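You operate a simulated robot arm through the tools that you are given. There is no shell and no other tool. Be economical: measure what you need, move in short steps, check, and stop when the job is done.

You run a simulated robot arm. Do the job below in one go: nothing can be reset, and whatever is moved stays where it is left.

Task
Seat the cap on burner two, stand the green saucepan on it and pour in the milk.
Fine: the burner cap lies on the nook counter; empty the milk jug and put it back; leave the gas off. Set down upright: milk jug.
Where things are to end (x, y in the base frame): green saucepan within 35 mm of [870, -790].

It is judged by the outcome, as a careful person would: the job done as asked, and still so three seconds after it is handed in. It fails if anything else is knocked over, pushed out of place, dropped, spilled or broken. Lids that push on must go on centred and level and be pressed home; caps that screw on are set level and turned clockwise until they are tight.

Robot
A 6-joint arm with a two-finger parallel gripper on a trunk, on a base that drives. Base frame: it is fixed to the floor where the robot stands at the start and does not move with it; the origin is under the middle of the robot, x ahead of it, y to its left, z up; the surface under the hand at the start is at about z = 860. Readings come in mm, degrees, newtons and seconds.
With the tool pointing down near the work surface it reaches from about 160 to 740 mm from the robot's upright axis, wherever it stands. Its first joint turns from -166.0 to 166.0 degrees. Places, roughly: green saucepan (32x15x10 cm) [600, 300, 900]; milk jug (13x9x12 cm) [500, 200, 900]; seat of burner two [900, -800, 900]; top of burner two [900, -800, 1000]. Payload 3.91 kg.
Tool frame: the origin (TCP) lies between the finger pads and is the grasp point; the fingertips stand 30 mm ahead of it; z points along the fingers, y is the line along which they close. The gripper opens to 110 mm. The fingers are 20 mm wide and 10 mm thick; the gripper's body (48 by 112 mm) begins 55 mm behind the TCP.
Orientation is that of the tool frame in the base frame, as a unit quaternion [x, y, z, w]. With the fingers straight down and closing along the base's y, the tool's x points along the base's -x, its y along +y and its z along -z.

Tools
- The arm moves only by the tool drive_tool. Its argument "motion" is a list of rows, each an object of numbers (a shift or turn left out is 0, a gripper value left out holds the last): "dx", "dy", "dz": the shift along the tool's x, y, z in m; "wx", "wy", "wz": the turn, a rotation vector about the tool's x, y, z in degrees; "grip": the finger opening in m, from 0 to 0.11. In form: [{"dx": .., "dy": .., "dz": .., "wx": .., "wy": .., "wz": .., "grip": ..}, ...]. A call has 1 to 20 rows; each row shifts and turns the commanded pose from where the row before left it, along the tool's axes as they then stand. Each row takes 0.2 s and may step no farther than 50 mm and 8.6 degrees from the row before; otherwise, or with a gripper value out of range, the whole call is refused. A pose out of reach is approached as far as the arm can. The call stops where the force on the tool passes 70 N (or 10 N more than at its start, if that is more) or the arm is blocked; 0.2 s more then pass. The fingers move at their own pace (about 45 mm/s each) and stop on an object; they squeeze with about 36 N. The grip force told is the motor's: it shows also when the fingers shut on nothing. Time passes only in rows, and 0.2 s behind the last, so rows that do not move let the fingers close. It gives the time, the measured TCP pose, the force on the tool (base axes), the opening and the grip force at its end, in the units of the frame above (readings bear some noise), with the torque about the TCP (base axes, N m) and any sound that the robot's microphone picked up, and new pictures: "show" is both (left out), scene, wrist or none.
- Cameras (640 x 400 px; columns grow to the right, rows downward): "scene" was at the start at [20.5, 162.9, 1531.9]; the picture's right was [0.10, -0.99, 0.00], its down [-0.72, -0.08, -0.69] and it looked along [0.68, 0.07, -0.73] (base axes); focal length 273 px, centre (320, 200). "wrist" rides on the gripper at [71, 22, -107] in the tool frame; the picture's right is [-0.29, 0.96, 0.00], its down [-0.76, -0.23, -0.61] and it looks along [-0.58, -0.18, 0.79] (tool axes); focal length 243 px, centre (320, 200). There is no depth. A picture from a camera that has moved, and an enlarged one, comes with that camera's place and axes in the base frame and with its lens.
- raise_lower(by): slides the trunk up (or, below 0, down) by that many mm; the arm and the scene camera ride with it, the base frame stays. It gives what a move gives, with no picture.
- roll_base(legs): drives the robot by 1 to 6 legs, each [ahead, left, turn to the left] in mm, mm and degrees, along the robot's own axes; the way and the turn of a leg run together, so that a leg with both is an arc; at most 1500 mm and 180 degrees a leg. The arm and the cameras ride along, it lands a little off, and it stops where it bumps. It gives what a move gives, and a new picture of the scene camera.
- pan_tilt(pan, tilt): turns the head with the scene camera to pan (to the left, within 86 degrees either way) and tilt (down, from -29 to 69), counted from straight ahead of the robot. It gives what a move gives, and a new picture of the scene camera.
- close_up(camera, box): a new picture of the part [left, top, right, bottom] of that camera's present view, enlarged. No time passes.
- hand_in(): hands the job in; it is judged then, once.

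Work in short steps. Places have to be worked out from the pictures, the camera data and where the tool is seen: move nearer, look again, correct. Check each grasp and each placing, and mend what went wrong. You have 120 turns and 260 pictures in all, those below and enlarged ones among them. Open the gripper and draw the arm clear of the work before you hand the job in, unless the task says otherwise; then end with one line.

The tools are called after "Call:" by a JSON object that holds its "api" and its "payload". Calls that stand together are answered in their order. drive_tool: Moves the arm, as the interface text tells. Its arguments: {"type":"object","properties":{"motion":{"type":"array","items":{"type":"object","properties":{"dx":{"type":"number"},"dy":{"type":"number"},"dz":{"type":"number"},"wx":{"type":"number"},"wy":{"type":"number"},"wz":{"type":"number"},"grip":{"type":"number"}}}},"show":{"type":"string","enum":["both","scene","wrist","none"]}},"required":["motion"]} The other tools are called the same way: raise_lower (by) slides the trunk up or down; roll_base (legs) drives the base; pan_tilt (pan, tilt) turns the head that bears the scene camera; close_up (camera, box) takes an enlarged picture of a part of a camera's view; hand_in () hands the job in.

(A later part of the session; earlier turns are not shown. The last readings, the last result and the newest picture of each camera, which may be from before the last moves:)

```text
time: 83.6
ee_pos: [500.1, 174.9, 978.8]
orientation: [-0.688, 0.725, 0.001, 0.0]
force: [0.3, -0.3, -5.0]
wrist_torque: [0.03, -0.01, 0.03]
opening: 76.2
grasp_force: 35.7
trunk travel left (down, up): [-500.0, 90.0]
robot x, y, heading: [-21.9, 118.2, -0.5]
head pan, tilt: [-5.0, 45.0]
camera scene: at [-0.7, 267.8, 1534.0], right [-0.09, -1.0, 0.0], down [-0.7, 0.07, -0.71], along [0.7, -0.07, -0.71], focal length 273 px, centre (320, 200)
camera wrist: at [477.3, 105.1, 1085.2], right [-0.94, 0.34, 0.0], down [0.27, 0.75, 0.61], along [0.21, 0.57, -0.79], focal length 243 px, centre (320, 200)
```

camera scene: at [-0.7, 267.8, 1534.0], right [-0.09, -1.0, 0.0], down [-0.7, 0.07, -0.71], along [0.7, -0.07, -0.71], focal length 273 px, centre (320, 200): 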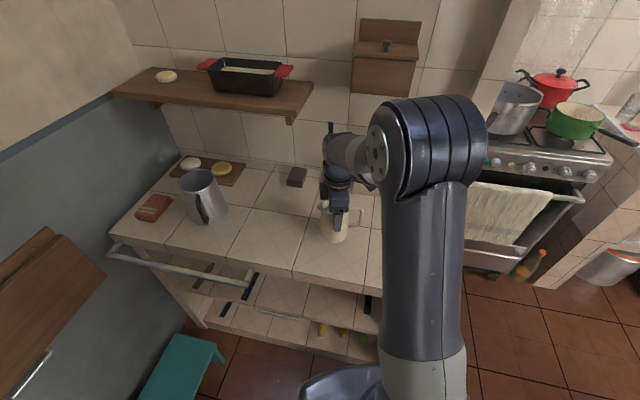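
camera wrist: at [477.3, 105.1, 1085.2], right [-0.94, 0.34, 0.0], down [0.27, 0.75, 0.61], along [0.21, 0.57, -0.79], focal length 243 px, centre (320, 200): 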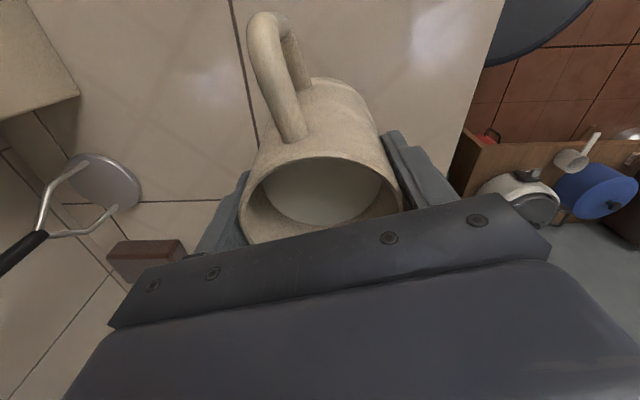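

Handle now points to -y. I set the jug down and release, lifting clear.

Call:
{"api": "drive_tool", "payload": {"motion": [{"dz": 0.012}, {"dz": 0.01}, {"dz": 0.005}, {"dz": 0.002}, {}, {"grip": 0.085}, {"grip": 0.11}, {"grip": 0.11}, {"dz": -0.04}, {"dz": -0.04}, {"dz": -0.04}]}}

Call:
{"api": "close_up", "payload": {"camera": "wrist", "box": [200, 0, 440, 200]}}

Call:
{"api": "close_up", "payload": {"camera": "scene", "box": [290, 170, 390, 260]}}

```text
time: 86.0
ee_pos: [502.6, 174.5, 1070.8]
orientation: [-0.688, 0.725, 0.0, 0.0]
force: [0.1, -0.3, 1.1]
wrist_torque: [0.01, -0.02, -0.04]
opening: 110.2
grasp_force: 0.0
trunk travel left (down, up): [-500.0, 90.0]
robot x, y, heading: [-25.9, 118.8, -0.2]
head pan, tilt: [-5.0, 45.0]
camera scene: at [-1.1, 267.7, 1534.0], right [-0.09, -1.0, 0.0], down [-0.7, 0.07, -0.71], along [0.7, -0.07, -0.71], focal length 273 px, centre (320, 200)
camera wrist: at [477.1, 105.2, 1177.3], right [-0.94, 0.34, 0.0], down [0.27, 0.75, 0.61], along [0.21, 0.57, -0.79], focal length 243 px, centre (320, 200)
```

scene: 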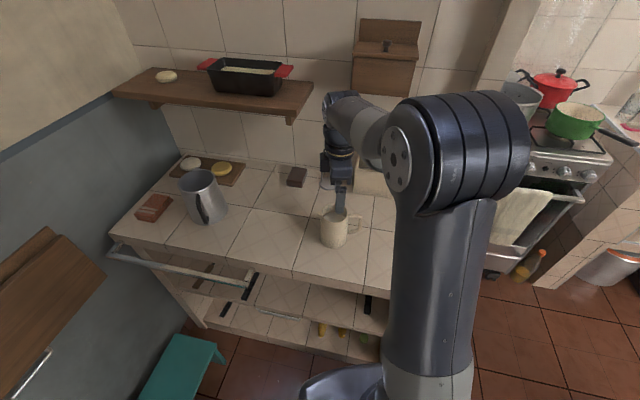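
wrist: 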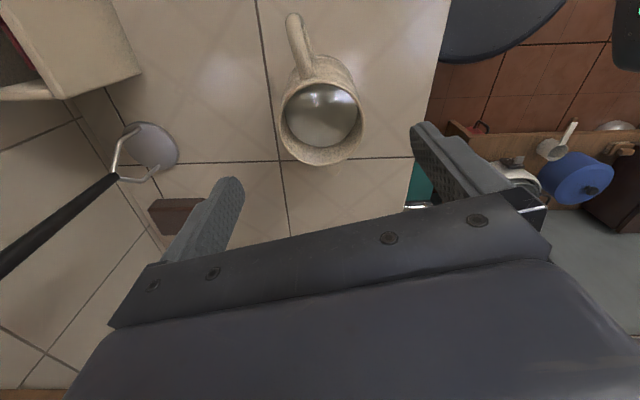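

```text
2.00 times, centred on (320, 100) of wrist
camera zoom: at [477.1, 105.2, 1177.3], right [-0.94, 0.34, 0.0], down [0.27, 0.75, 0.61], along [0.21, 0.57, -0.79], focal length 485 px, centre (320, 400)
```

zoom: 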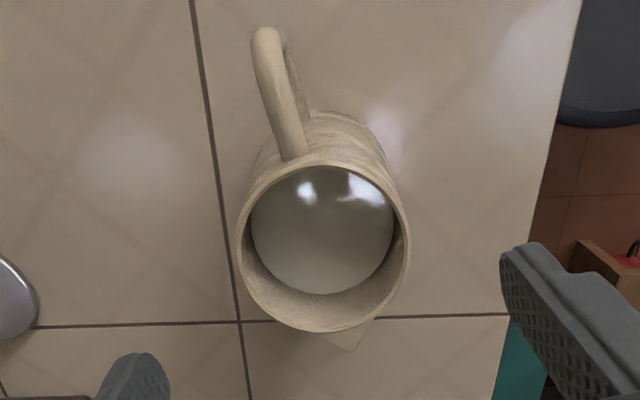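

```text
4.44 times, centred on (340, 215) of scene
camera zoom: at [-1.1, 267.7, 1534.0], right [-0.09, -1.0, 0.0], down [-0.7, 0.07, -0.71], along [0.7, -0.07, -0.71], focal length 1214 px, centre (231, 133)
```

zoom: 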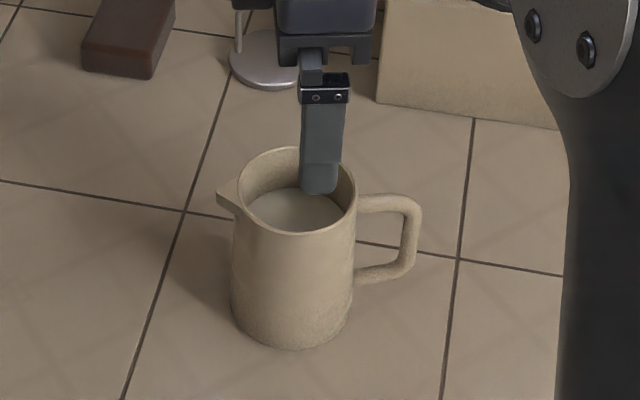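

The jug stands with the handle at -y; the loop is wide enough for one finger. I back off and turn the hand to point forward, pitched ~25° down.

Call:
{"api": "drive_tool", "payload": {"motion": [{"dy": 0.045, "grip": 0.1}, {"dy": 0.045}, {"dy": 0.04}, {"wz": 7.9}, {"wz": 7.9}, {"wz": 7.9}, {"wz": 7.9}, {"wz": 7.9}, {"wz": 7.9}, {"wz": 7.9}, {"wz": 7.9}, {"wz": 7.9}, {"wz": 7.9}, {"wz": 7.9}], "show": "none"}}

Call:
{"api": "drive_tool", "payload": {"motion": [{"wy": -8.1}, {"wy": -8.1}, {"wy": -8.1}, {"wy": -8.1}, {"wy": -8.1}, {"wy": -8.1}, {"wy": -8.1}, {"wy": -8.1}, {}]}}

```text
time: 89.0
ee_pos: [371.7, 180.3, 1069.4]
orientation: [0.0, 1.0, 0.0, -0.001]
force: [-0.6, -0.3, 0.1]
wrist_torque: [0.02, 0.0, -0.01]
opening: 100.0
grasp_force: 0.1
trunk travel left (down, up): [-500.0, 90.0]
robot x, y, heading: [-24.7, 118.5, -0.5]
head pan, tilt: [-5.0, 45.0]
```

```text
time: 91.0
ee_pos: [372.2, 181.7, 1070.8]
orientation: [-0.001, 0.844, 0.001, 0.536]
force: [-0.7, 0.3, 0.7]
wrist_torque: [-0.01, 0.02, 0.0]
opening: 99.8
grasp_force: 0.1
trunk travel left (down, up): [-500.0, 90.0]
robot x, y, heading: [-21.4, 120.9, -0.2]
head pan, tilt: [-5.0, 45.0]
camera scene: at [-1.0, 267.7, 1534.1], right [-0.09, -1.0, 0.0], down [-0.7, 0.07, -0.71], along [0.7, -0.07, -0.71], focal length 273 px, centre (320, 200)
camera wrist: at [245.2, 203.1, 1050.2], right [0.12, 0.96, 0.26], down [-0.23, -0.23, 0.95], along [0.97, -0.17, 0.19], focal length 243 px, centre (320, 200)
```

scene: 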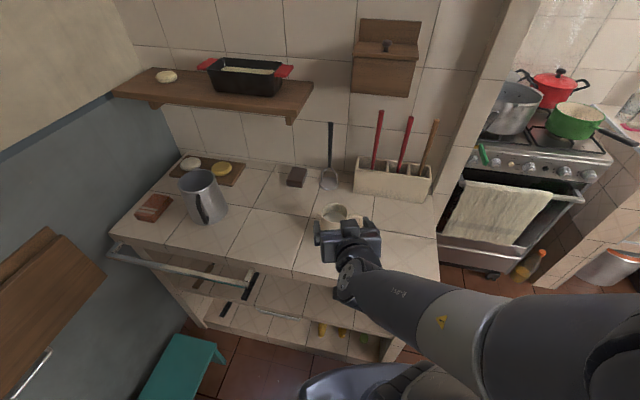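
wrist: 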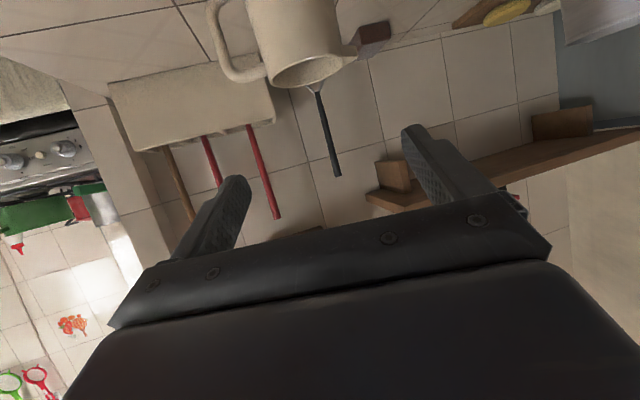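

Pitch is 25°. I bring the hand down in front of the jug at (405, 174, 937).

Call:
{"api": "drive_tool", "payload": {"motion": [{"dx": 0.0268, "dz": 0.0218, "dy": -0.0019}, {"dx": 0.0268, "dz": 0.0218, "dy": -0.0019}, {"dx": 0.0268, "dz": 0.0218, "dy": -0.0019}, {"dx": 0.0268, "dz": 0.0218, "dy": -0.0019}, {}]}}

Call:
{"api": "close_up", "payload": {"camera": "wrist", "box": [180, 20, 480, 220]}}

Call:
{"api": "close_up", "payload": {"camera": "scene", "box": [280, 180, 400, 280]}}

```text
time: 92.2
ee_pos: [413.1, 195.3, 969.7]
orientation: [-0.001, 0.846, -0.007, 0.533]
force: [0.0, -0.9, -0.7]
wrist_torque: [0.04, -0.01, 0.0]
opening: 99.7
grasp_force: 0.1
out of reach, approached as far as the arm can: row 3, 4
trunk travel left (down, up): [-500.0, 90.0]
robot x, y, heading: [-22.0, 121.6, -0.3]
head pan, tilt: [-5.0, 45.0]
camera scene: at [-0.8, 267.9, 1534.0], right [-0.09, -1.0, 0.0], down [-0.7, 0.07, -0.71], along [0.7, -0.07, -0.71], focal length 273 px, centre (320, 200)
camera wrist: at [287.2, 217.4, 950.3], right [0.13, 0.96, 0.25], down [-0.22, -0.22, 0.95], along [0.97, -0.18, 0.18], focal length 243 px, centre (320, 200)
```

scene: 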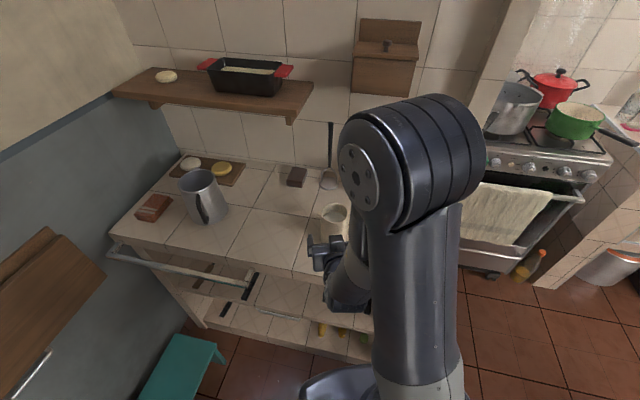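
wrist: 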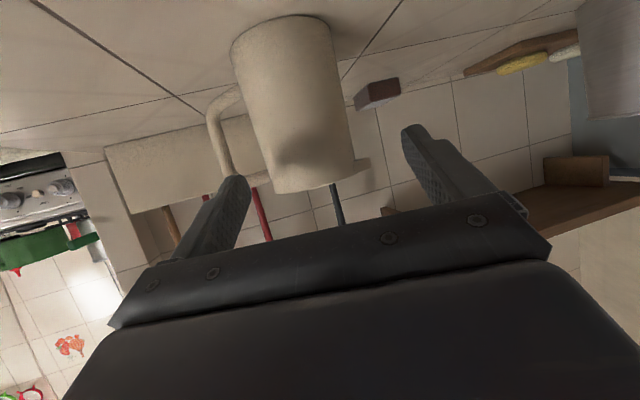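

```text
2.00 times, centred on (330, 120) of wrist
camera zoom: at [287.2, 217.4, 950.3], right [0.13, 0.96, 0.25], down [-0.22, -0.22, 0.95], along [0.97, -0.18, 0.18], focal length 485 px, centre (300, 360)
```

zoom: 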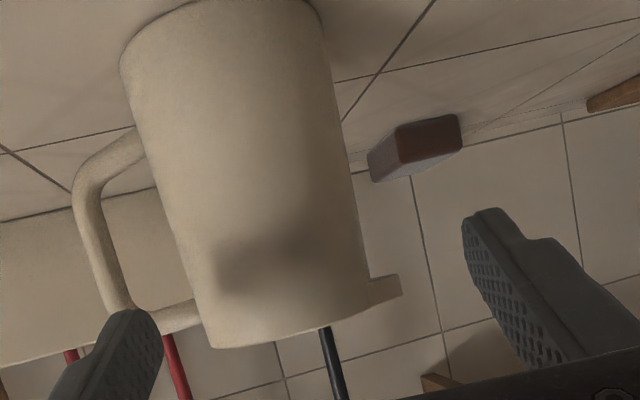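

```text
4.00 times, centred on (340, 230) of scene
camera zoom: at [-0.8, 267.9, 1534.0], right [-0.09, -1.0, 0.0], down [-0.7, 0.07, -0.71], along [0.7, -0.07, -0.71], focal length 1093 px, centre (240, 80)
```

zoom: 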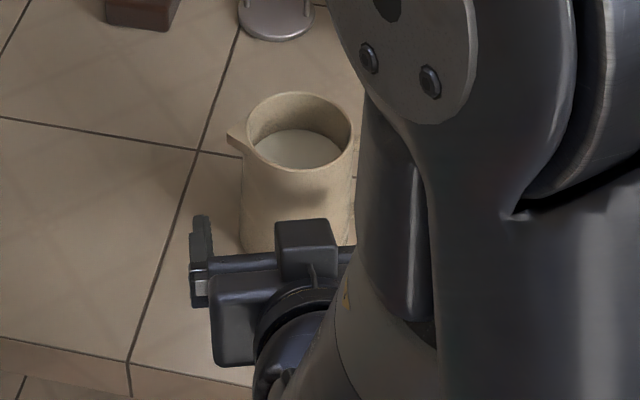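

Out of reach because the arm is too folded at this trunk height. I back up, raise the hand, and lower the trunk instead.

Call:
{"api": "drive_tool", "payload": {"motion": [{"dx": -0.0268, "dz": -0.0218, "dy": 0.0019}, {"dx": -0.0268, "dz": -0.0218, "dy": 0.0019}, {"dx": -0.0268, "dz": -0.0218, "dy": 0.0019}, {"dx": -0.0268, "dz": -0.0218, "dy": 0.0019}, {"dx": -0.0362, "dz": -0.017}, {"dx": -0.0362, "dz": -0.017}, {"dx": -0.0362, "dz": -0.017}, {"dx": -0.0362, "dz": -0.017}, {}], "show": "none"}}

Call:
{"api": "raise_lower", "payload": {"by": -220}}

Call:
{"api": "pan_tilt", "payload": {"pan": -5, "tilt": 40}}

```text
time: 94.2
ee_pos: [381.2, 201.4, 1265.2]
orientation: [-0.001, 0.845, 0.0, 0.535]
force: [0.4, 0.9, -0.5]
wrist_torque: [0.04, -0.01, -0.02]
opening: 100.0
grasp_force: 0.1
trunk travel left (down, up): [-500.0, 90.0]
robot x, y, heading: [-22.8, 119.0, -0.2]
head pan, tilt: [-5.0, 45.0]
```

```text
time: 96.5
ee_pos: [358.5, 190.7, 966.8]
orientation: [-0.029, 0.89, -0.04, 0.453]
force: [-0.5, 0.7, -0.2]
wrist_torque: [0.03, 0.04, 0.01]
opening: 99.9
grasp_force: 0.0
trunk travel left (down, up): [-295.0, 295.0]
robot x, y, heading: [-25.2, 119.7, -0.3]
head pan, tilt: [-5.0, 45.0]
stopped: the arm was blocked; the commanded pose is now the measured one
```

```text
time: 97.1
ee_pos: [359.8, 192.2, 967.6]
orientation: [-0.028, 0.89, -0.04, 0.453]
force: [0.9, 0.3, 0.5]
wrist_torque: [-0.03, 0.05, 0.0]
opening: 99.9
grasp_force: 0.0
trunk travel left (down, up): [-295.0, 295.0]
robot x, y, heading: [-21.8, 117.6, -0.3]
head pan, tilt: [-5.0, 40.0]
camera scene: at [2.5, 267.4, 1339.1], right [-0.09, -1.0, 0.0], down [-0.64, 0.06, -0.77], along [0.76, -0.07, -0.64], focal length 273 px, centre (320, 200)
```

scene: 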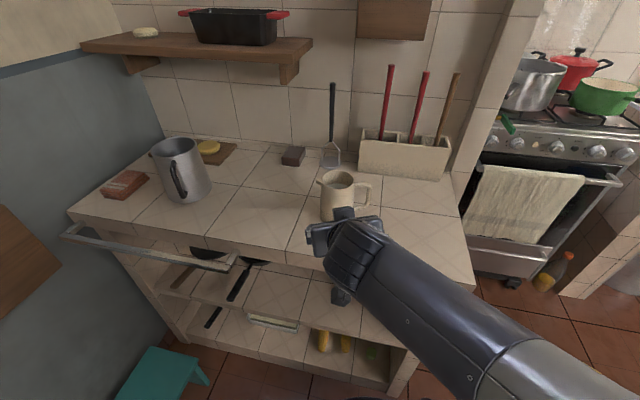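

The forearm met the counter edge on the way down. I raise the trunk back and instead shift the base right so the arm is more extended.

Call:
{"api": "raise_lower", "payload": {"by": 205}}

Call:
{"api": "roll_base", "payload": {"legs": [[0, -290, 0]]}}

Call:
{"api": "pan_tilt", "payload": {"pan": 20, "tilt": 48}}

```text
time: 99.3
ee_pos: [361.1, 192.0, 1175.2]
orientation: [-0.026, 0.887, -0.036, 0.459]
force: [0.2, 0.1, -0.4]
wrist_torque: [0.01, -0.01, 0.02]
opening: 99.8
grasp_force: 0.0
trunk travel left (down, up): [-500.0, 90.0]
robot x, y, heading: [-22.7, 117.9, -0.0]
head pan, tilt: [-5.0, 40.0]
```

```text
time: 101.3
ee_pos: [359.5, -98.0, 1174.9]
orientation: [-0.027, 0.887, -0.036, 0.459]
force: [-0.6, -0.3, -0.6]
wrist_torque: [0.01, 0.02, 0.0]
opening: 100.0
grasp_force: 0.0
trunk travel left (down, up): [-500.0, 90.0]
robot x, y, heading: [-25.1, -170.0, -0.1]
head pan, tilt: [-5.0, 40.0]
camera scene: at [0.9, -23.7, 1541.4], right [-0.09, -1.0, 0.0], down [-0.64, 0.06, -0.77], along [0.76, -0.07, -0.64], focal length 273 px, centre (320, 200)
```

scene: 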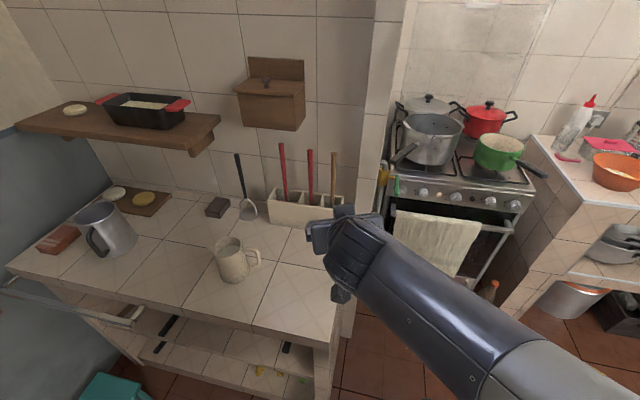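

```text
time: 102.2
ee_pos: [358.3, -98.0, 1175.5]
orientation: [-0.027, 0.887, -0.036, 0.459]
force: [0.0, -0.2, -0.1]
wrist_torque: [0.0, -0.03, 0.02]
opening: 99.9
grasp_force: 0.0
trunk travel left (down, up): [-500.0, 90.0]
robot x, y, heading: [-25.4, -170.3, -0.2]
head pan, tilt: [20.0, 48.0]
camera scene: at [-9.5, 10.7, 1529.9], right [0.34, -0.94, 0.0], down [-0.7, -0.25, -0.67], along [0.63, 0.23, -0.74], focal length 273 px, centre (320, 200)
```

scene: 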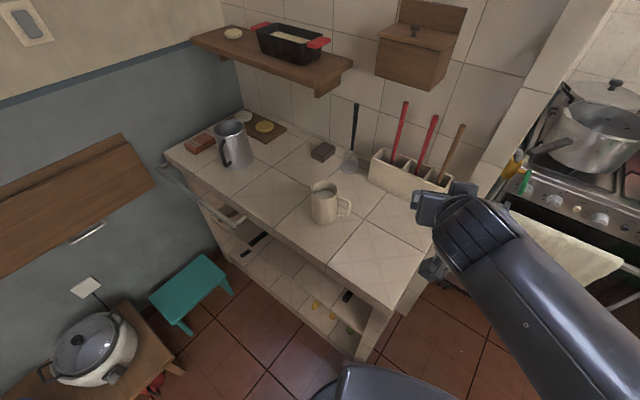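

I fix the hand attitude back to 25° pitch and move it left in front of the jug at height.

Call:
{"api": "drive_tool", "payload": {"motion": [{"wx": -0.9, "wy": -5.1, "wz": 2.4}, {"wx": -0.9, "wy": -5.1, "wz": 2.4}, {"dy": 0.0453, "dx": -0.003, "dz": 0.0063}, {"dy": 0.0453, "dx": -0.003, "dz": 0.0063}, {"dy": 0.0453, "dx": -0.003, "dz": 0.0063}, {"dy": 0.0453, "dx": -0.003, "dz": 0.0063}, {"dy": 0.0453, "dx": -0.003, "dz": 0.0063}, {"dy": 0.0453, "dx": -0.003, "dz": 0.0063}, {"dx": 0.0362, "dz": 0.017}, {"dx": 0.0362, "dz": 0.017}, {}]}}

```text
time: 104.6
ee_pos: [400.9, 174.9, 1095.8]
orientation: [0.0, 0.843, -0.001, 0.538]
force: [1.2, 0.4, -1.0]
wrist_torque: [0.03, 0.0, -0.02]
opening: 99.7
grasp_force: 0.0
trunk travel left (down, up): [-500.0, 90.0]
robot x, y, heading: [-23.1, -171.4, -0.5]
head pan, tilt: [20.0, 48.0]
camera scene: at [-9.4, 11.2, 1529.9], right [0.34, -0.94, 0.0], down [-0.7, -0.25, -0.67], along [0.63, 0.23, -0.74], focal length 273 px, centre (320, 200)
camera wrist: at [275.0, 197.3, 1076.2], right [0.12, 0.96, 0.26], down [-0.23, -0.23, 0.95], along [0.97, -0.18, 0.19], focal length 243 px, centre (320, 200)
```

scene: 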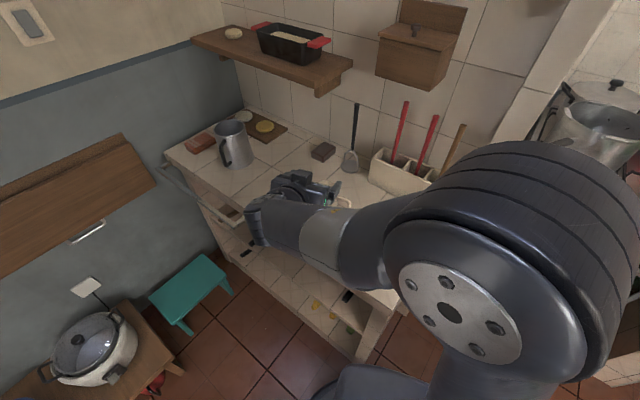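
wrist: 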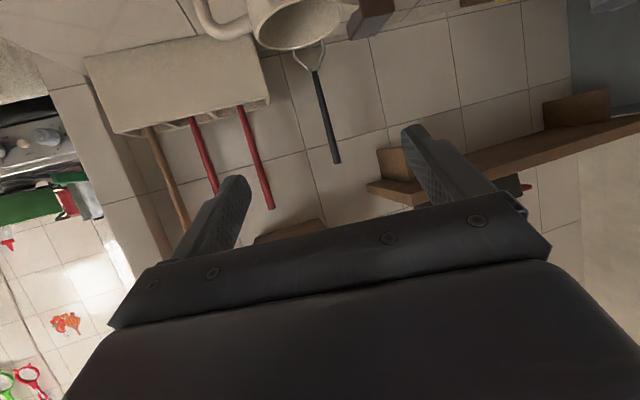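

Good elbow-up posture. I descend to z≈940.

Call:
{"api": "drive_tool", "payload": {"motion": [{"dx": 0.0281, "dz": 0.0132}, {"dx": 0.0281, "dz": 0.0132}, {"dx": 0.0281, "dz": 0.0132}, {"dx": 0.0281, "dz": 0.0132}, {"dx": 0.0281, "dz": 0.0132}, {}]}}

Call:
{"api": "close_up", "payload": {"camera": "wrist", "box": [160, 0, 480, 220]}}

Call:
{"api": "close_up", "payload": {"camera": "scene", "box": [240, 150, 400, 260]}}

```text
time: 106.0
ee_pos: [401.8, 174.6, 940.2]
orientation: [0.0, 0.843, 0.0, 0.537]
force: [0.5, 0.8, 0.2]
wrist_torque: [0.02, -0.02, -0.03]
opening: 100.0
grasp_force: 0.0
trunk travel left (down, up): [-500.0, 90.0]
robot x, y, heading: [-27.9, -170.9, -0.3]
head pan, tilt: [20.0, 48.0]
camera scene: at [-9.4, 11.1, 1529.9], right [0.34, -0.94, 0.0], down [-0.7, -0.25, -0.67], along [0.63, 0.23, -0.74], focal length 273 px, centre (320, 200)
camera wrist: at [275.4, 197.0, 919.4], right [0.12, 0.96, 0.26], down [-0.23, -0.23, 0.95], along [0.97, -0.18, 0.19], focal length 243 px, centre (320, 200)
```

scene: 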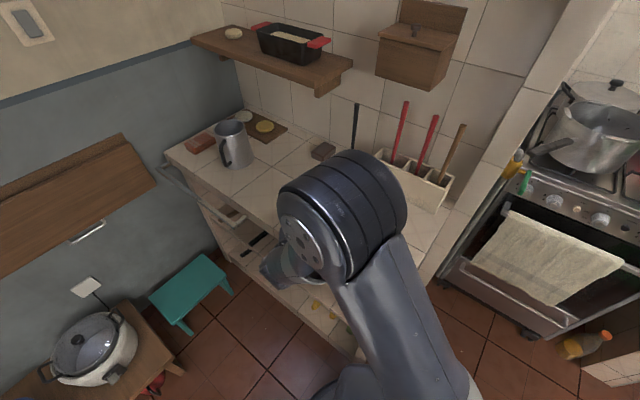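
wrist: 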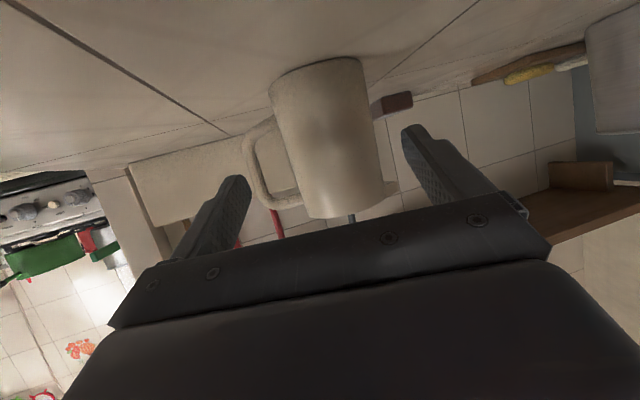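

```text
1.82 times, centred on (320, 110) of wrist
camera zoom: at [275.4, 197.0, 919.4], right [0.12, 0.96, 0.26], down [-0.23, -0.23, 0.95], along [0.97, -0.18, 0.19], focal length 441 px, centre (320, 364)
```

zoom: 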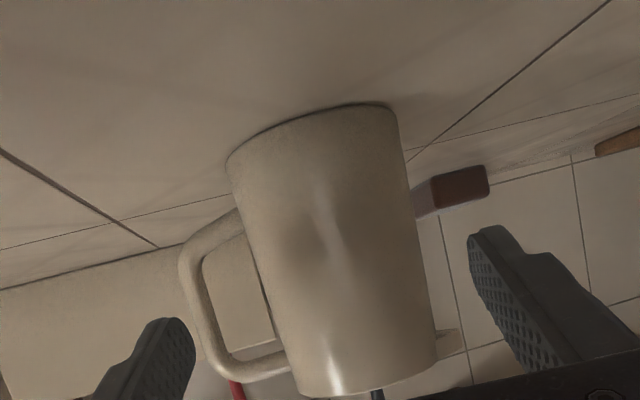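

```text
3.64 times, centred on (320, 205) of scene
camera zoom: at [-9.4, 11.1, 1529.9], right [0.34, -0.94, 0.0], down [-0.7, -0.25, -0.67], along [0.63, 0.23, -0.74], focal length 994 px, centre (320, 182)
```

zoom: 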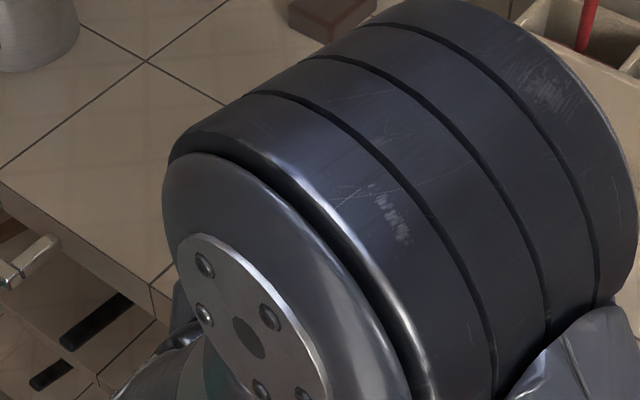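

Loop gap spans y≈106–133, z≈893–945; the right finger at y≈115–125 fits. I lower 15 mm and advance 50 mm, then check.

Call:
{"api": "drive_tool", "payload": {"motion": [{"dx": 0.0136, "dz": 0.0064}, {"dx": -0.0085, "dz": 0.0181}, {"dx": -0.0085, "dz": 0.0181}, {"dx": -0.0043, "dz": 0.009}, {}], "show": "wrist"}}

Call:
{"api": "close_up", "payload": {"camera": "wrist", "box": [160, 0, 480, 220]}}

```text
time: 107.2
ee_pos: [450.8, 174.7, 925.6]
orientation: [0.0, 0.843, 0.0, 0.538]
force: [-0.1, 0.2, -0.1]
wrist_torque: [0.01, 0.01, 0.0]
opening: 100.1
grasp_force: 0.0
trunk travel left (down, up): [-500.0, 90.0]
robot x, y, heading: [-22.2, -172.4, -0.1]
head pan, tilt: [20.0, 48.0]
camera wrist: at [325.1, 196.0, 905.4], right [0.12, 0.96, 0.26], down [-0.23, -0.23, 0.95], along [0.97, -0.18, 0.19], focal length 243 px, centre (320, 200)
```

wrist: 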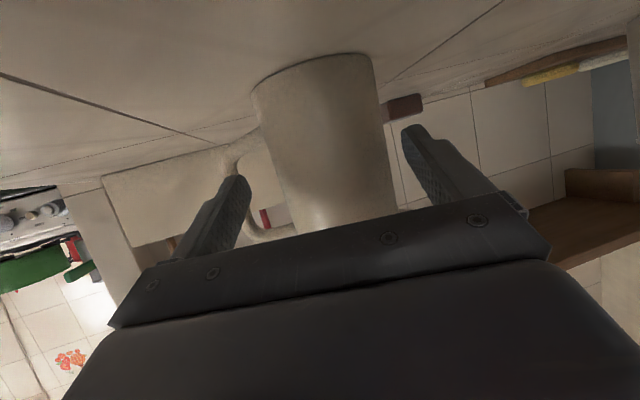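

```text
1.82 times, centred on (320, 110) of wrist
camera zoom: at [325.1, 196.0, 905.4], right [0.12, 0.96, 0.26], down [-0.23, -0.23, 0.95], along [0.97, -0.18, 0.19], focal length 441 px, centre (320, 364)
```

zoom: 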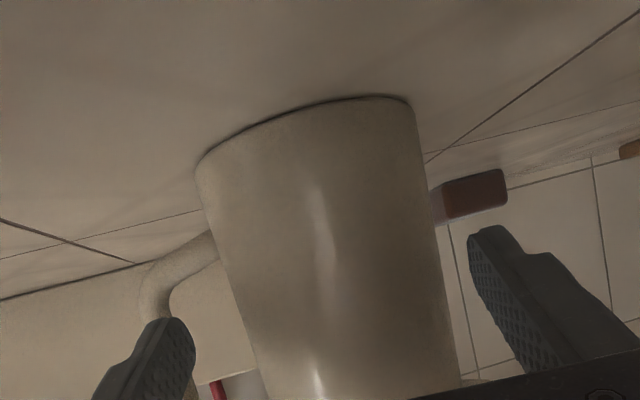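

Fits by both views; I advance 42 mm slowly.

Call:
{"api": "drive_tool", "payload": {"motion": [{"dx": -0.0043, "dz": 0.009}, {"dx": -0.0043, "dz": 0.009}, {"dx": -0.0043, "dz": 0.009}, {"dx": -0.0043, "dz": 0.009}, {}], "show": "wrist"}}

Call:
{"api": "close_up", "payload": {"camera": "wrist", "box": [160, 0, 480, 220]}}

```text
time: 108.4
ee_pos: [491.8, 173.9, 927.2]
orientation: [0.0, 0.843, 0.0, 0.538]
force: [-0.2, -0.3, 0.6]
wrist_torque: [0.03, 0.02, 0.02]
opening: 99.8
grasp_force: 0.1
trunk travel left (down, up): [-500.0, 90.0]
robot x, y, heading: [-26.3, -171.6, 0.2]
head pan, tilt: [20.0, 48.0]
camera wrist: at [365.4, 196.1, 905.6], right [0.12, 0.96, 0.26], down [-0.23, -0.23, 0.95], along [0.97, -0.18, 0.19], focal length 243 px, centre (320, 200)
```

wrist: 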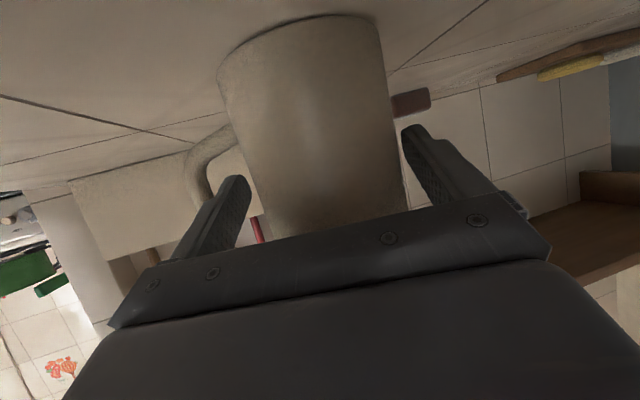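

```text
1.82 times, centred on (320, 110) of wrist
camera zoom: at [365.4, 196.1, 905.6], right [0.12, 0.96, 0.26], down [-0.23, -0.23, 0.95], along [0.97, -0.18, 0.19], focal length 441 px, centre (320, 364)
```

zoom: 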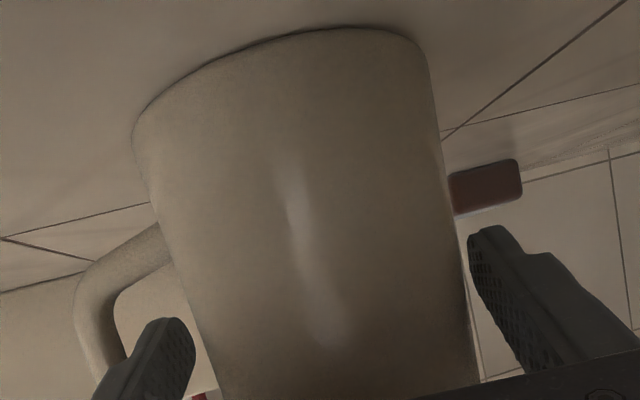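

No contact; the finger is inside the loop beside the body. I close on the jug.

Call:
{"api": "drive_tool", "payload": {"motion": [{"grip": 0.085}, {"grip": 0.07}, {"grip": 0.06}, {"grip": 0.06}, {}], "show": "wrist"}}

```text
time: 109.6
ee_pos: [490.6, 173.7, 926.7]
orientation: [0.001, 0.843, -0.001, 0.537]
force: [-0.3, 2.8, 1.5]
wrist_torque: [-0.02, -0.01, 0.0]
opening: 77.9
grasp_force: 36.2
trunk travel left (down, up): [-500.0, 90.0]
robot x, y, heading: [-25.7, -173.4, -0.2]
head pan, tilt: [20.0, 48.0]
camera wrist: at [365.1, 196.4, 905.7], right [0.12, 0.96, 0.26], down [-0.23, -0.23, 0.95], along [0.97, -0.18, 0.19], focal length 243 px, centre (320, 200)
```

wrist: 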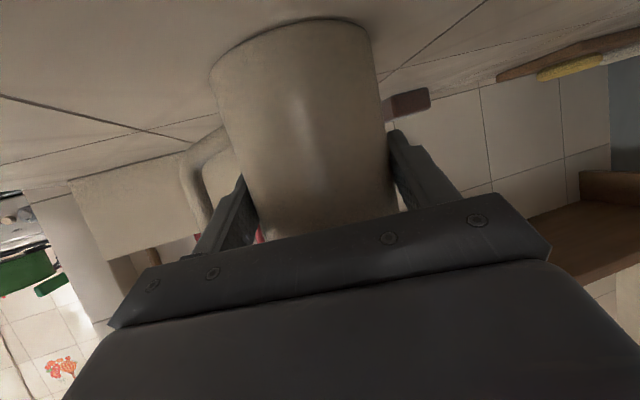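

Gripped at 78 mm. I lift gently and check for slip.

Call:
{"api": "drive_tool", "payload": {"motion": [{"dx": -0.0045, "dz": -0.0021}, {"dx": -0.009, "dz": -0.0043}, {"dx": -0.009, "dz": -0.0043}, {"dx": -0.0045, "dz": -0.0021}, {}, {}], "show": "wrist"}}

```text
time: 111.0
ee_pos: [491.6, 174.7, 955.6]
orientation: [0.0, 0.843, 0.0, 0.538]
force: [-0.9, -0.4, -5.0]
wrist_torque: [0.08, 0.05, 0.0]
opening: 77.9
grasp_force: 36.2
trunk travel left (down, up): [-500.0, 90.0]
robot x, y, heading: [-27.5, -172.5, -0.2]
head pan, tilt: [20.0, 48.0]
camera wrist: at [365.4, 196.5, 935.3], right [0.12, 0.96, 0.26], down [-0.23, -0.23, 0.95], along [0.97, -0.18, 0.19], focal length 243 px, centre (320, 200)
```

wrist: 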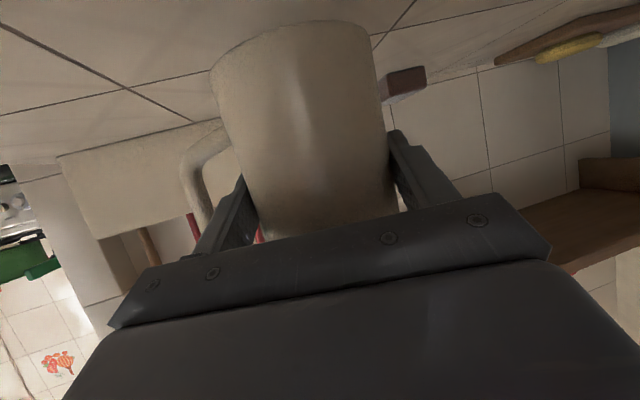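

Stable. I raise it to ~1145 and bring it in front of the robot (y rel ≈ 0), smoothly.

Call:
{"api": "drive_tool", "payload": {"motion": [{"dx": -0.018, "dz": -0.0085}, {"dx": -0.0344, "dz": -0.0162}, {"dx": -0.0344, "dz": -0.0162}, {"dx": -0.0344, "dz": -0.0162}, {"dx": -0.0344, "dz": -0.0162}, {"dx": -0.017, "dz": -0.008}, {"dy": -0.015}, {"dy": -0.03}, {"dy": -0.03}, {"dy": -0.03}, {"dy": -0.03}, {"dy": -0.03}, {"dy": -0.03}, {"dy": -0.03}, {"dy": -0.03}, {"dy": -0.03}, {"dy": -0.03}, {"dy": -0.02}, {}]}}

```text
time: 115.0
ee_pos: [490.3, -159.9, 1146.1]
orientation: [0.001, 0.844, 0.0, 0.537]
force: [-0.2, 0.1, -4.9]
wrist_torque: [0.09, 0.07, 0.01]
opening: 77.9
grasp_force: 36.4
trunk travel left (down, up): [-500.0, 90.0]
robot x, y, heading: [-19.7, -172.8, -0.0]
head pan, tilt: [20.0, 48.0]
camera scene: at [-9.2, 10.7, 1529.9], right [0.34, -0.94, 0.0], down [-0.7, -0.25, -0.67], along [0.63, 0.23, -0.74], focal length 273 px, centre (320, 200)
camera wrist: at [363.8, -138.6, 1126.2], right [0.12, 0.96, 0.26], down [-0.23, -0.23, 0.95], along [0.97, -0.18, 0.19], focal length 243 px, centre (320, 200)
```

scene: 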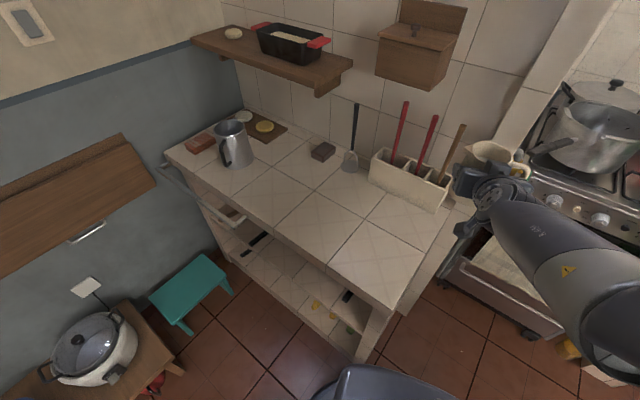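
wrist: 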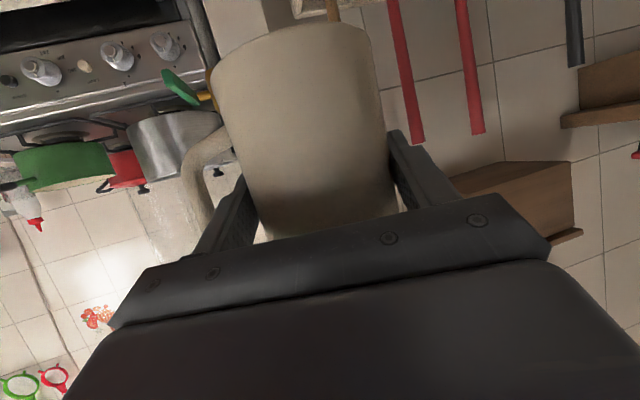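

I drive to the stove: right, forward, right.

Call:
{"api": "roll_base", "payload": {"legs": [[0, -350, 0], [200, 0, 0], [0, -150, 0]]}}

Call:
{"api": "pan_tilt", "payload": {"pan": -5, "tilt": 42}}

```text
time: 119.5
ee_pos: [687.7, -662.4, 1145.5]
orientation: [0.002, 0.844, -0.001, 0.537]
force: [0.2, 0.3, -5.0]
wrist_torque: [0.03, 0.06, -0.01]
opening: 77.4
grasp_force: 35.5
trunk travel left (down, up): [-500.0, 90.0]
robot x, y, heading: [169.9, -666.4, -0.5]
head pan, tilt: [20.0, 48.0]
camera scene: at [189.8, -489.3, 1529.9], right [0.34, -0.94, 0.0], down [-0.7, -0.25, -0.67], along [0.63, 0.22, -0.74], focal length 273 px, centre (320, 200)
```

scene: 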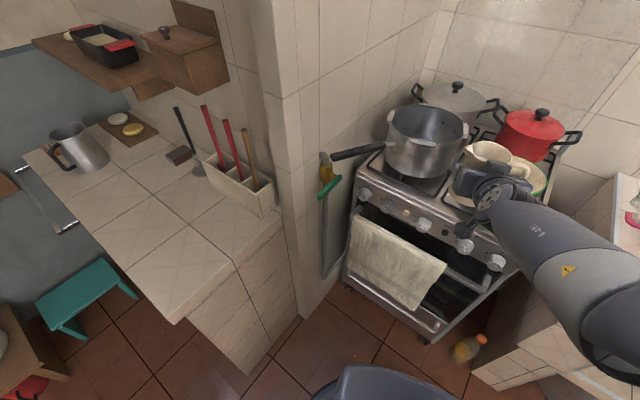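

```text
time: 120.3
ee_pos: [688.5, -663.0, 1145.5]
orientation: [0.002, 0.844, -0.001, 0.537]
force: [0.3, 0.2, -5.6]
wrist_torque: [0.06, 0.05, 0.0]
opening: 77.4
grasp_force: 36.3
trunk travel left (down, up): [-500.0, 90.0]
robot x, y, heading: [173.3, -674.2, -0.3]
head pan, tilt: [-5.0, 42.0]
camera scene: at [198.8, -523.3, 1538.4], right [-0.09, -1.0, 0.0], down [-0.67, 0.06, -0.74], along [0.74, -0.07, -0.67], focal length 273 px, centre (320, 200)
```

scene: 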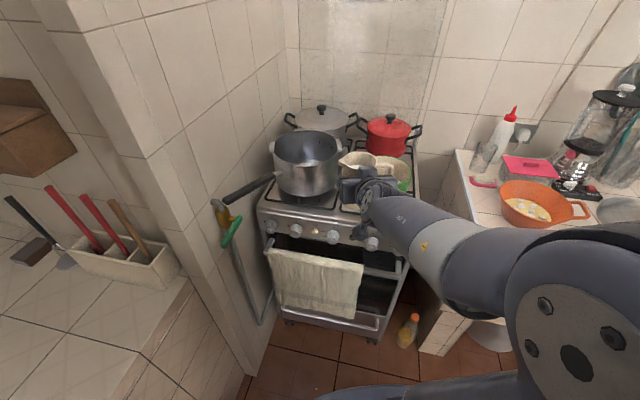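

I move the jug right and forward to the pour position: TCP about (859, -845, 1132).

Call:
{"api": "drive_tool", "payload": {"motion": [{"dy": -0.015}, {"dy": -0.03}, {"dy": -0.03}, {"dy": -0.03}, {"dy": -0.03}, {"dy": -0.03}, {"dy": -0.017}, {"dx": -0.0064, "dz": 0.0136}, {"dx": -0.0128, "dz": 0.0271}, {"dx": -0.0128, "dz": 0.0271}, {"dx": -0.0128, "dz": 0.0271}, {"dx": -0.0128, "dz": 0.0271}, {"dx": -0.0128, "dz": 0.0271}, {"dx": -0.0026, "dz": 0.0054}, {}]}}

Call:
{"api": "close_up", "payload": {"camera": "scene", "box": [320, 90, 460, 220]}}

```text
time: 123.5
ee_pos: [855.5, -665.1, 1127.6]
orientation: [0.001, 0.843, -0.001, 0.538]
force: [-5.9, -10.1, -5.5]
wrist_torque: [-0.63, 0.45, -0.07]
opening: 77.1
grasp_force: 36.1
out of reach, approached as far as the arm can: row 1, 2, 3, 4, 5, 6, 7, 8
trunk travel left (down, up): [-500.0, 90.0]
robot x, y, heading: [172.7, -669.9, -0.5]
head pan, tilt: [-5.0, 42.0]
camera scene: at [198.2, -524.8, 1538.5], right [-0.09, -1.0, 0.0], down [-0.67, 0.06, -0.74], along [0.74, -0.07, -0.67], focal length 273 px, centre (320, 200)
camera wrist: at [730.4, -642.7, 1106.9], right [0.13, 0.96, 0.26], down [-0.23, -0.23, 0.95], along [0.96, -0.18, 0.19], focal length 243 px, centre (320, 200)
```

scene: 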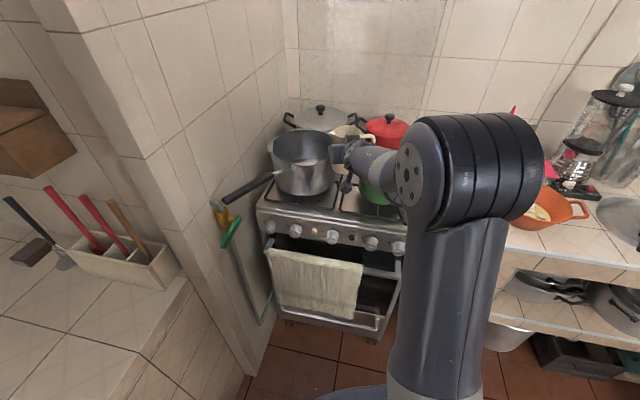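
wrist: 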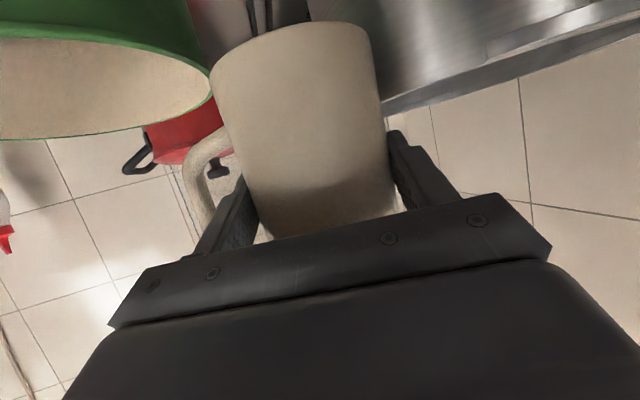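

```text
3.08 times, centred on (390, 155) of scene
camera zoom: at [198.2, -524.8, 1538.5], right [-0.09, -1.0, 0.0], down [-0.67, 0.06, -0.74], along [0.74, -0.07, -0.67], focal length 841 px, centre (105, 338)
```

zoom: 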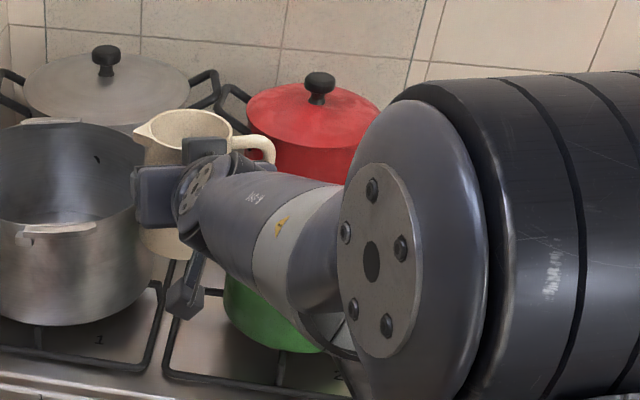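

The sideways rows were unreachable, so the jug went forward too far left and seems to touch the grey pot (10 N). I make a tiny move away in -y and re-read.

Call:
{"api": "drive_tool", "payload": {"motion": [{"dy": -0.004}], "show": "scene"}}

```text
time: 124.0
ee_pos: [856.5, -665.5, 1127.4]
orientation: [0.002, 0.844, -0.001, 0.537]
force: [-1.4, -1.1, -5.9]
wrist_torque: [0.0, 0.1, 0.02]
opening: 77.1
grasp_force: 35.9
trunk travel left (down, up): [-500.0, 90.0]
robot x, y, heading: [174.8, -670.1, -0.5]
head pan, tilt: [-5.0, 42.0]
camera scene: at [198.8, -523.4, 1538.4], right [-0.09, -1.0, 0.0], down [-0.67, 0.06, -0.74], along [0.74, -0.07, -0.67], focal length 273 px, centre (320, 200)
```

scene: 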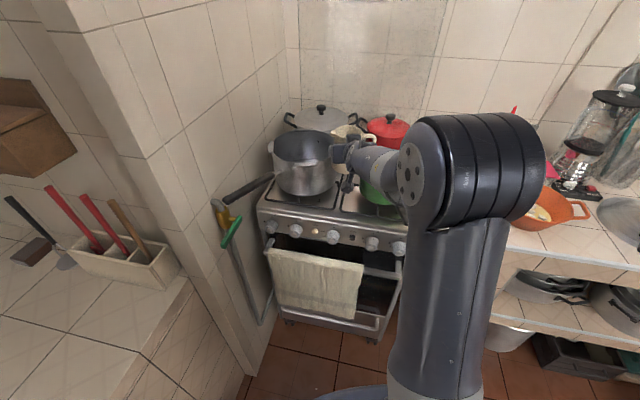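

Contact is gone (force back to just weight). I raise 20 mm and step -y, watching reachability.

Call:
{"api": "drive_tool", "payload": {"motion": [{"dx": -0.009, "dz": -0.0042}, {"dx": -0.009, "dz": -0.0042}, {"dy": -0.01}, {"dy": -0.02}, {}], "show": "scene"}}

Call:
{"api": "close_up", "payload": {"camera": "scene", "box": [240, 90, 440, 220]}}

```text
time: 125.2
ee_pos: [856.9, -683.9, 1133.2]
orientation: [0.002, 0.846, -0.002, 0.533]
force: [0.1, 0.2, -5.0]
wrist_torque: [0.04, 0.05, 0.02]
opening: 77.4
grasp_force: 35.9
out of reach, approached as far as the arm can: row 1, 2, 3, 4
trunk travel left (down, up): [-500.0, 90.0]
robot x, y, heading: [173.4, -666.9, -0.5]
head pan, tilt: [-5.0, 42.0]
camera scene: at [198.9, -523.5, 1538.4], right [-0.09, -1.0, 0.0], down [-0.67, 0.06, -0.74], along [0.74, -0.07, -0.67], focal length 273 px, centre (320, 200)
```

scene: 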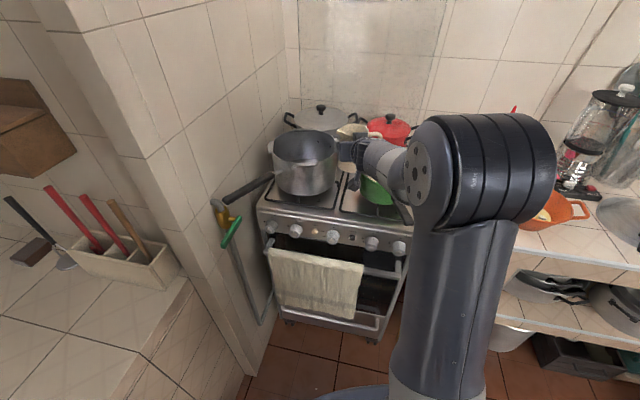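

```text
3.08 times, centred on (340, 155) of scene
camera zoom: at [198.9, -523.5, 1538.4], right [-0.09, -1.0, 0.0], down [-0.67, 0.06, -0.74], along [0.74, -0.07, -0.67], focal length 841 px, centre (258, 338)
```

zoom: 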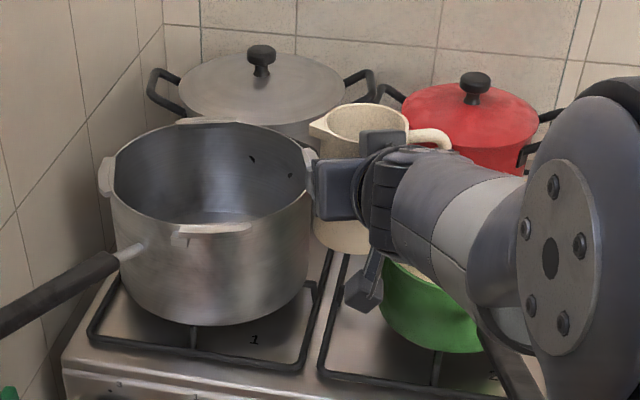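

The arm can't go further right in this posture, so I'll rotate the base ~14.5° right instead, which swings the jug over the pan, then trim its position.

Call:
{"api": "roll_base", "payload": {"legs": [[0, 0, -14.5], [10, 23, 0]]}}

Call:
{"api": "pan_tilt", "payload": {"pan": 10, "tilt": 45}}

Call:
{"api": "close_up", "payload": {"camera": "scene", "box": [240, 90, 440, 220]}}

```text
time: 126.8
ee_pos: [847.4, -833.4, 1132.2]
orientation: [0.108, 0.839, -0.069, 0.529]
force: [0.8, 0.8, -4.8]
wrist_torque: [0.08, 0.02, 0.0]
opening: 77.1
grasp_force: 36.0
trunk travel left (down, up): [-500.0, 90.0]
robot x, y, heading: [188.7, -649.3, -14.6]
head pan, tilt: [-5.0, 42.0]
camera scene: at [250.4, -514.2, 1538.3], right [-0.34, -0.94, 0.0], down [-0.63, 0.23, -0.74], along [0.7, -0.25, -0.67], focal length 273 px, centre (320, 200)
```

scene: 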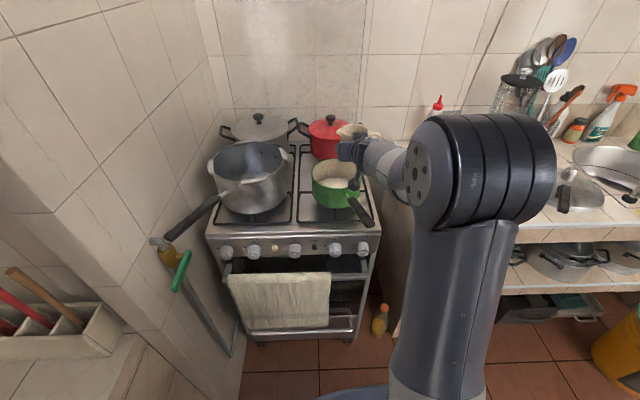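

```text
time: 127.6
ee_pos: [846.8, -834.3, 1131.8]
orientation: [0.109, 0.84, -0.069, 0.528]
force: [1.1, 0.2, -5.4]
wrist_torque: [0.08, 0.03, -0.01]
opening: 77.0
grasp_force: 36.0
trunk travel left (down, up): [-500.0, 90.0]
robot x, y, heading: [190.0, -647.0, -14.9]
head pan, tilt: [10.0, 45.0]
camera scene: at [252.6, -493.0, 1534.1], right [-0.09, -1.0, 0.0], down [-0.7, 0.06, -0.71], along [0.7, -0.06, -0.71], focal length 273 px, centre (320, 200)
```

scene: 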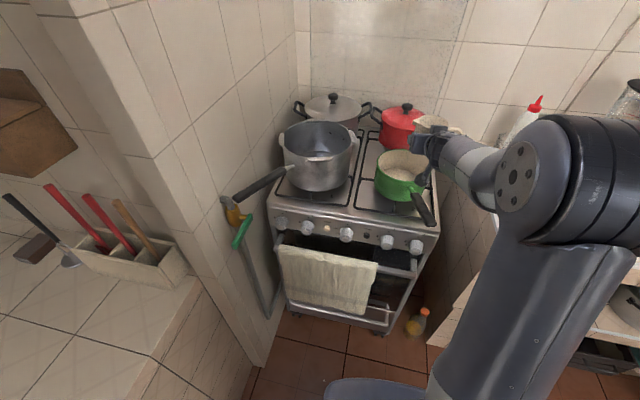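

```text
3.08 times, centred on (340, 155) of scene
camera zoom: at [252.6, -493.0, 1534.1], right [-0.09, -1.0, 0.0], down [-0.7, 0.06, -0.71], along [0.7, -0.06, -0.71], focal length 841 px, centre (258, 338)
```

zoom: 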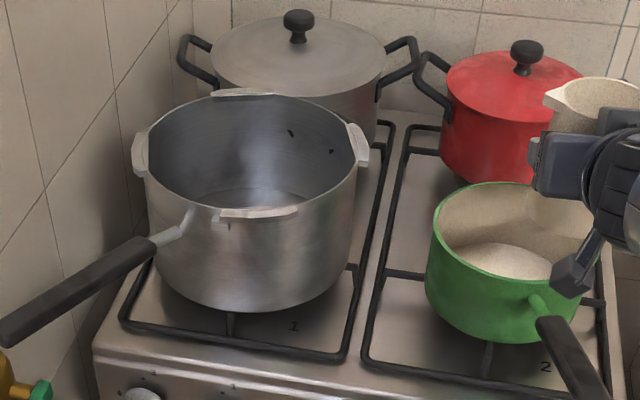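

The jug is over the pan at a good spot; I trim the base 10 mm right, then test-roll 30° (below flow angle).

Call:
{"api": "roll_base", "payload": {"legs": [[0, -10, 0]]}}

Call:
{"api": "drive_tool", "payload": {"motion": [{"wx": 1.3, "wz": -2.7}, {"wx": 2.18, "wz": -4.5}, {"wx": 2.18, "wz": -4.5}, {"wx": 2.18, "wz": -4.5}, {"wx": 2.18, "wz": -4.5}, {"wx": 2.18, "wz": -4.5}, {}], "show": "scene"}}

Call:
{"api": "close_up", "payload": {"camera": "scene", "box": [340, 90, 480, 220]}}

```text
time: 128.3
ee_pos: [844.9, -843.7, 1132.9]
orientation: [0.109, 0.839, -0.069, 0.529]
force: [0.5, -0.5, -5.7]
wrist_torque: [0.06, 0.02, -0.01]
opening: 76.9
grasp_force: 35.6
trunk travel left (down, up): [-500.0, 90.0]
robot x, y, heading: [187.8, -662.7, -14.9]
head pan, tilt: [10.0, 45.0]
camera scene: at [250.0, -502.8, 1534.1], right [-0.09, -1.0, 0.0], down [-0.7, 0.06, -0.71], along [0.7, -0.06, -0.71], focal length 273 px, centre (320, 200)
```

scene: 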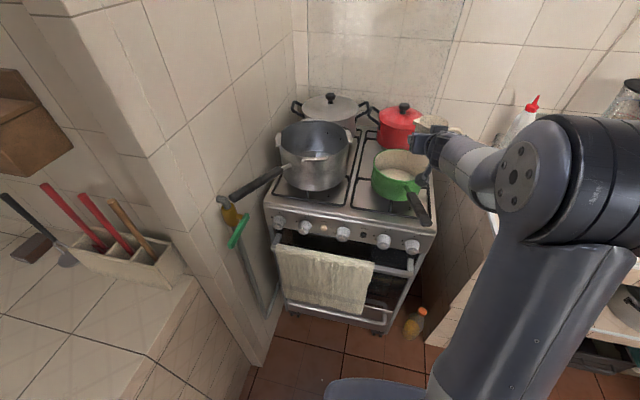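

```text
time: 129.9
ee_pos: [844.6, -844.7, 1131.8]
orientation: [-0.022, 0.831, -0.27, 0.486]
force: [0.0, 0.1, -5.0]
wrist_torque: [0.09, 0.03, 0.02]
opening: 77.1
grasp_force: 36.1
trunk travel left (down, up): [-500.0, 90.0]
robot x, y, heading: [183.8, -661.8, -14.9]
head pan, tilt: [10.0, 45.0]
camera scene: at [250.1, -502.6, 1534.1], right [-0.09, -1.0, 0.0], down [-0.7, 0.06, -0.71], along [0.7, -0.06, -0.71], focal length 273 px, centre (320, 200)
```

scene: 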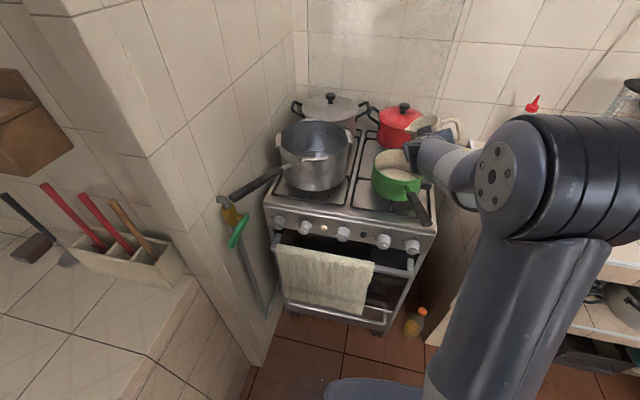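

```text
3.08 times, centred on (410, 155) of scene
camera zoom: at [250.1, -502.6, 1534.1], right [-0.09, -1.0, 0.0], down [-0.7, 0.06, -0.71], along [0.7, -0.06, -0.71], focal length 841 px, centre (43, 338)
```

zoom: 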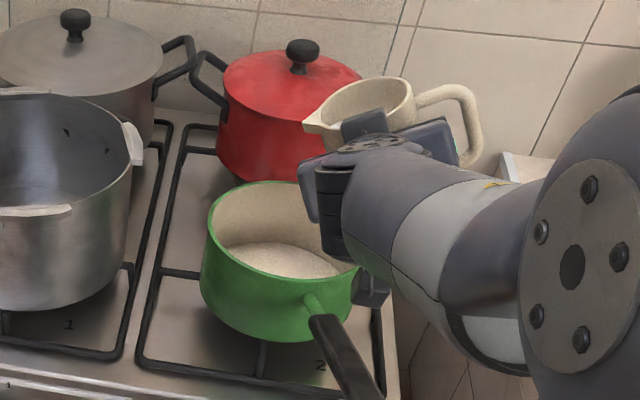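

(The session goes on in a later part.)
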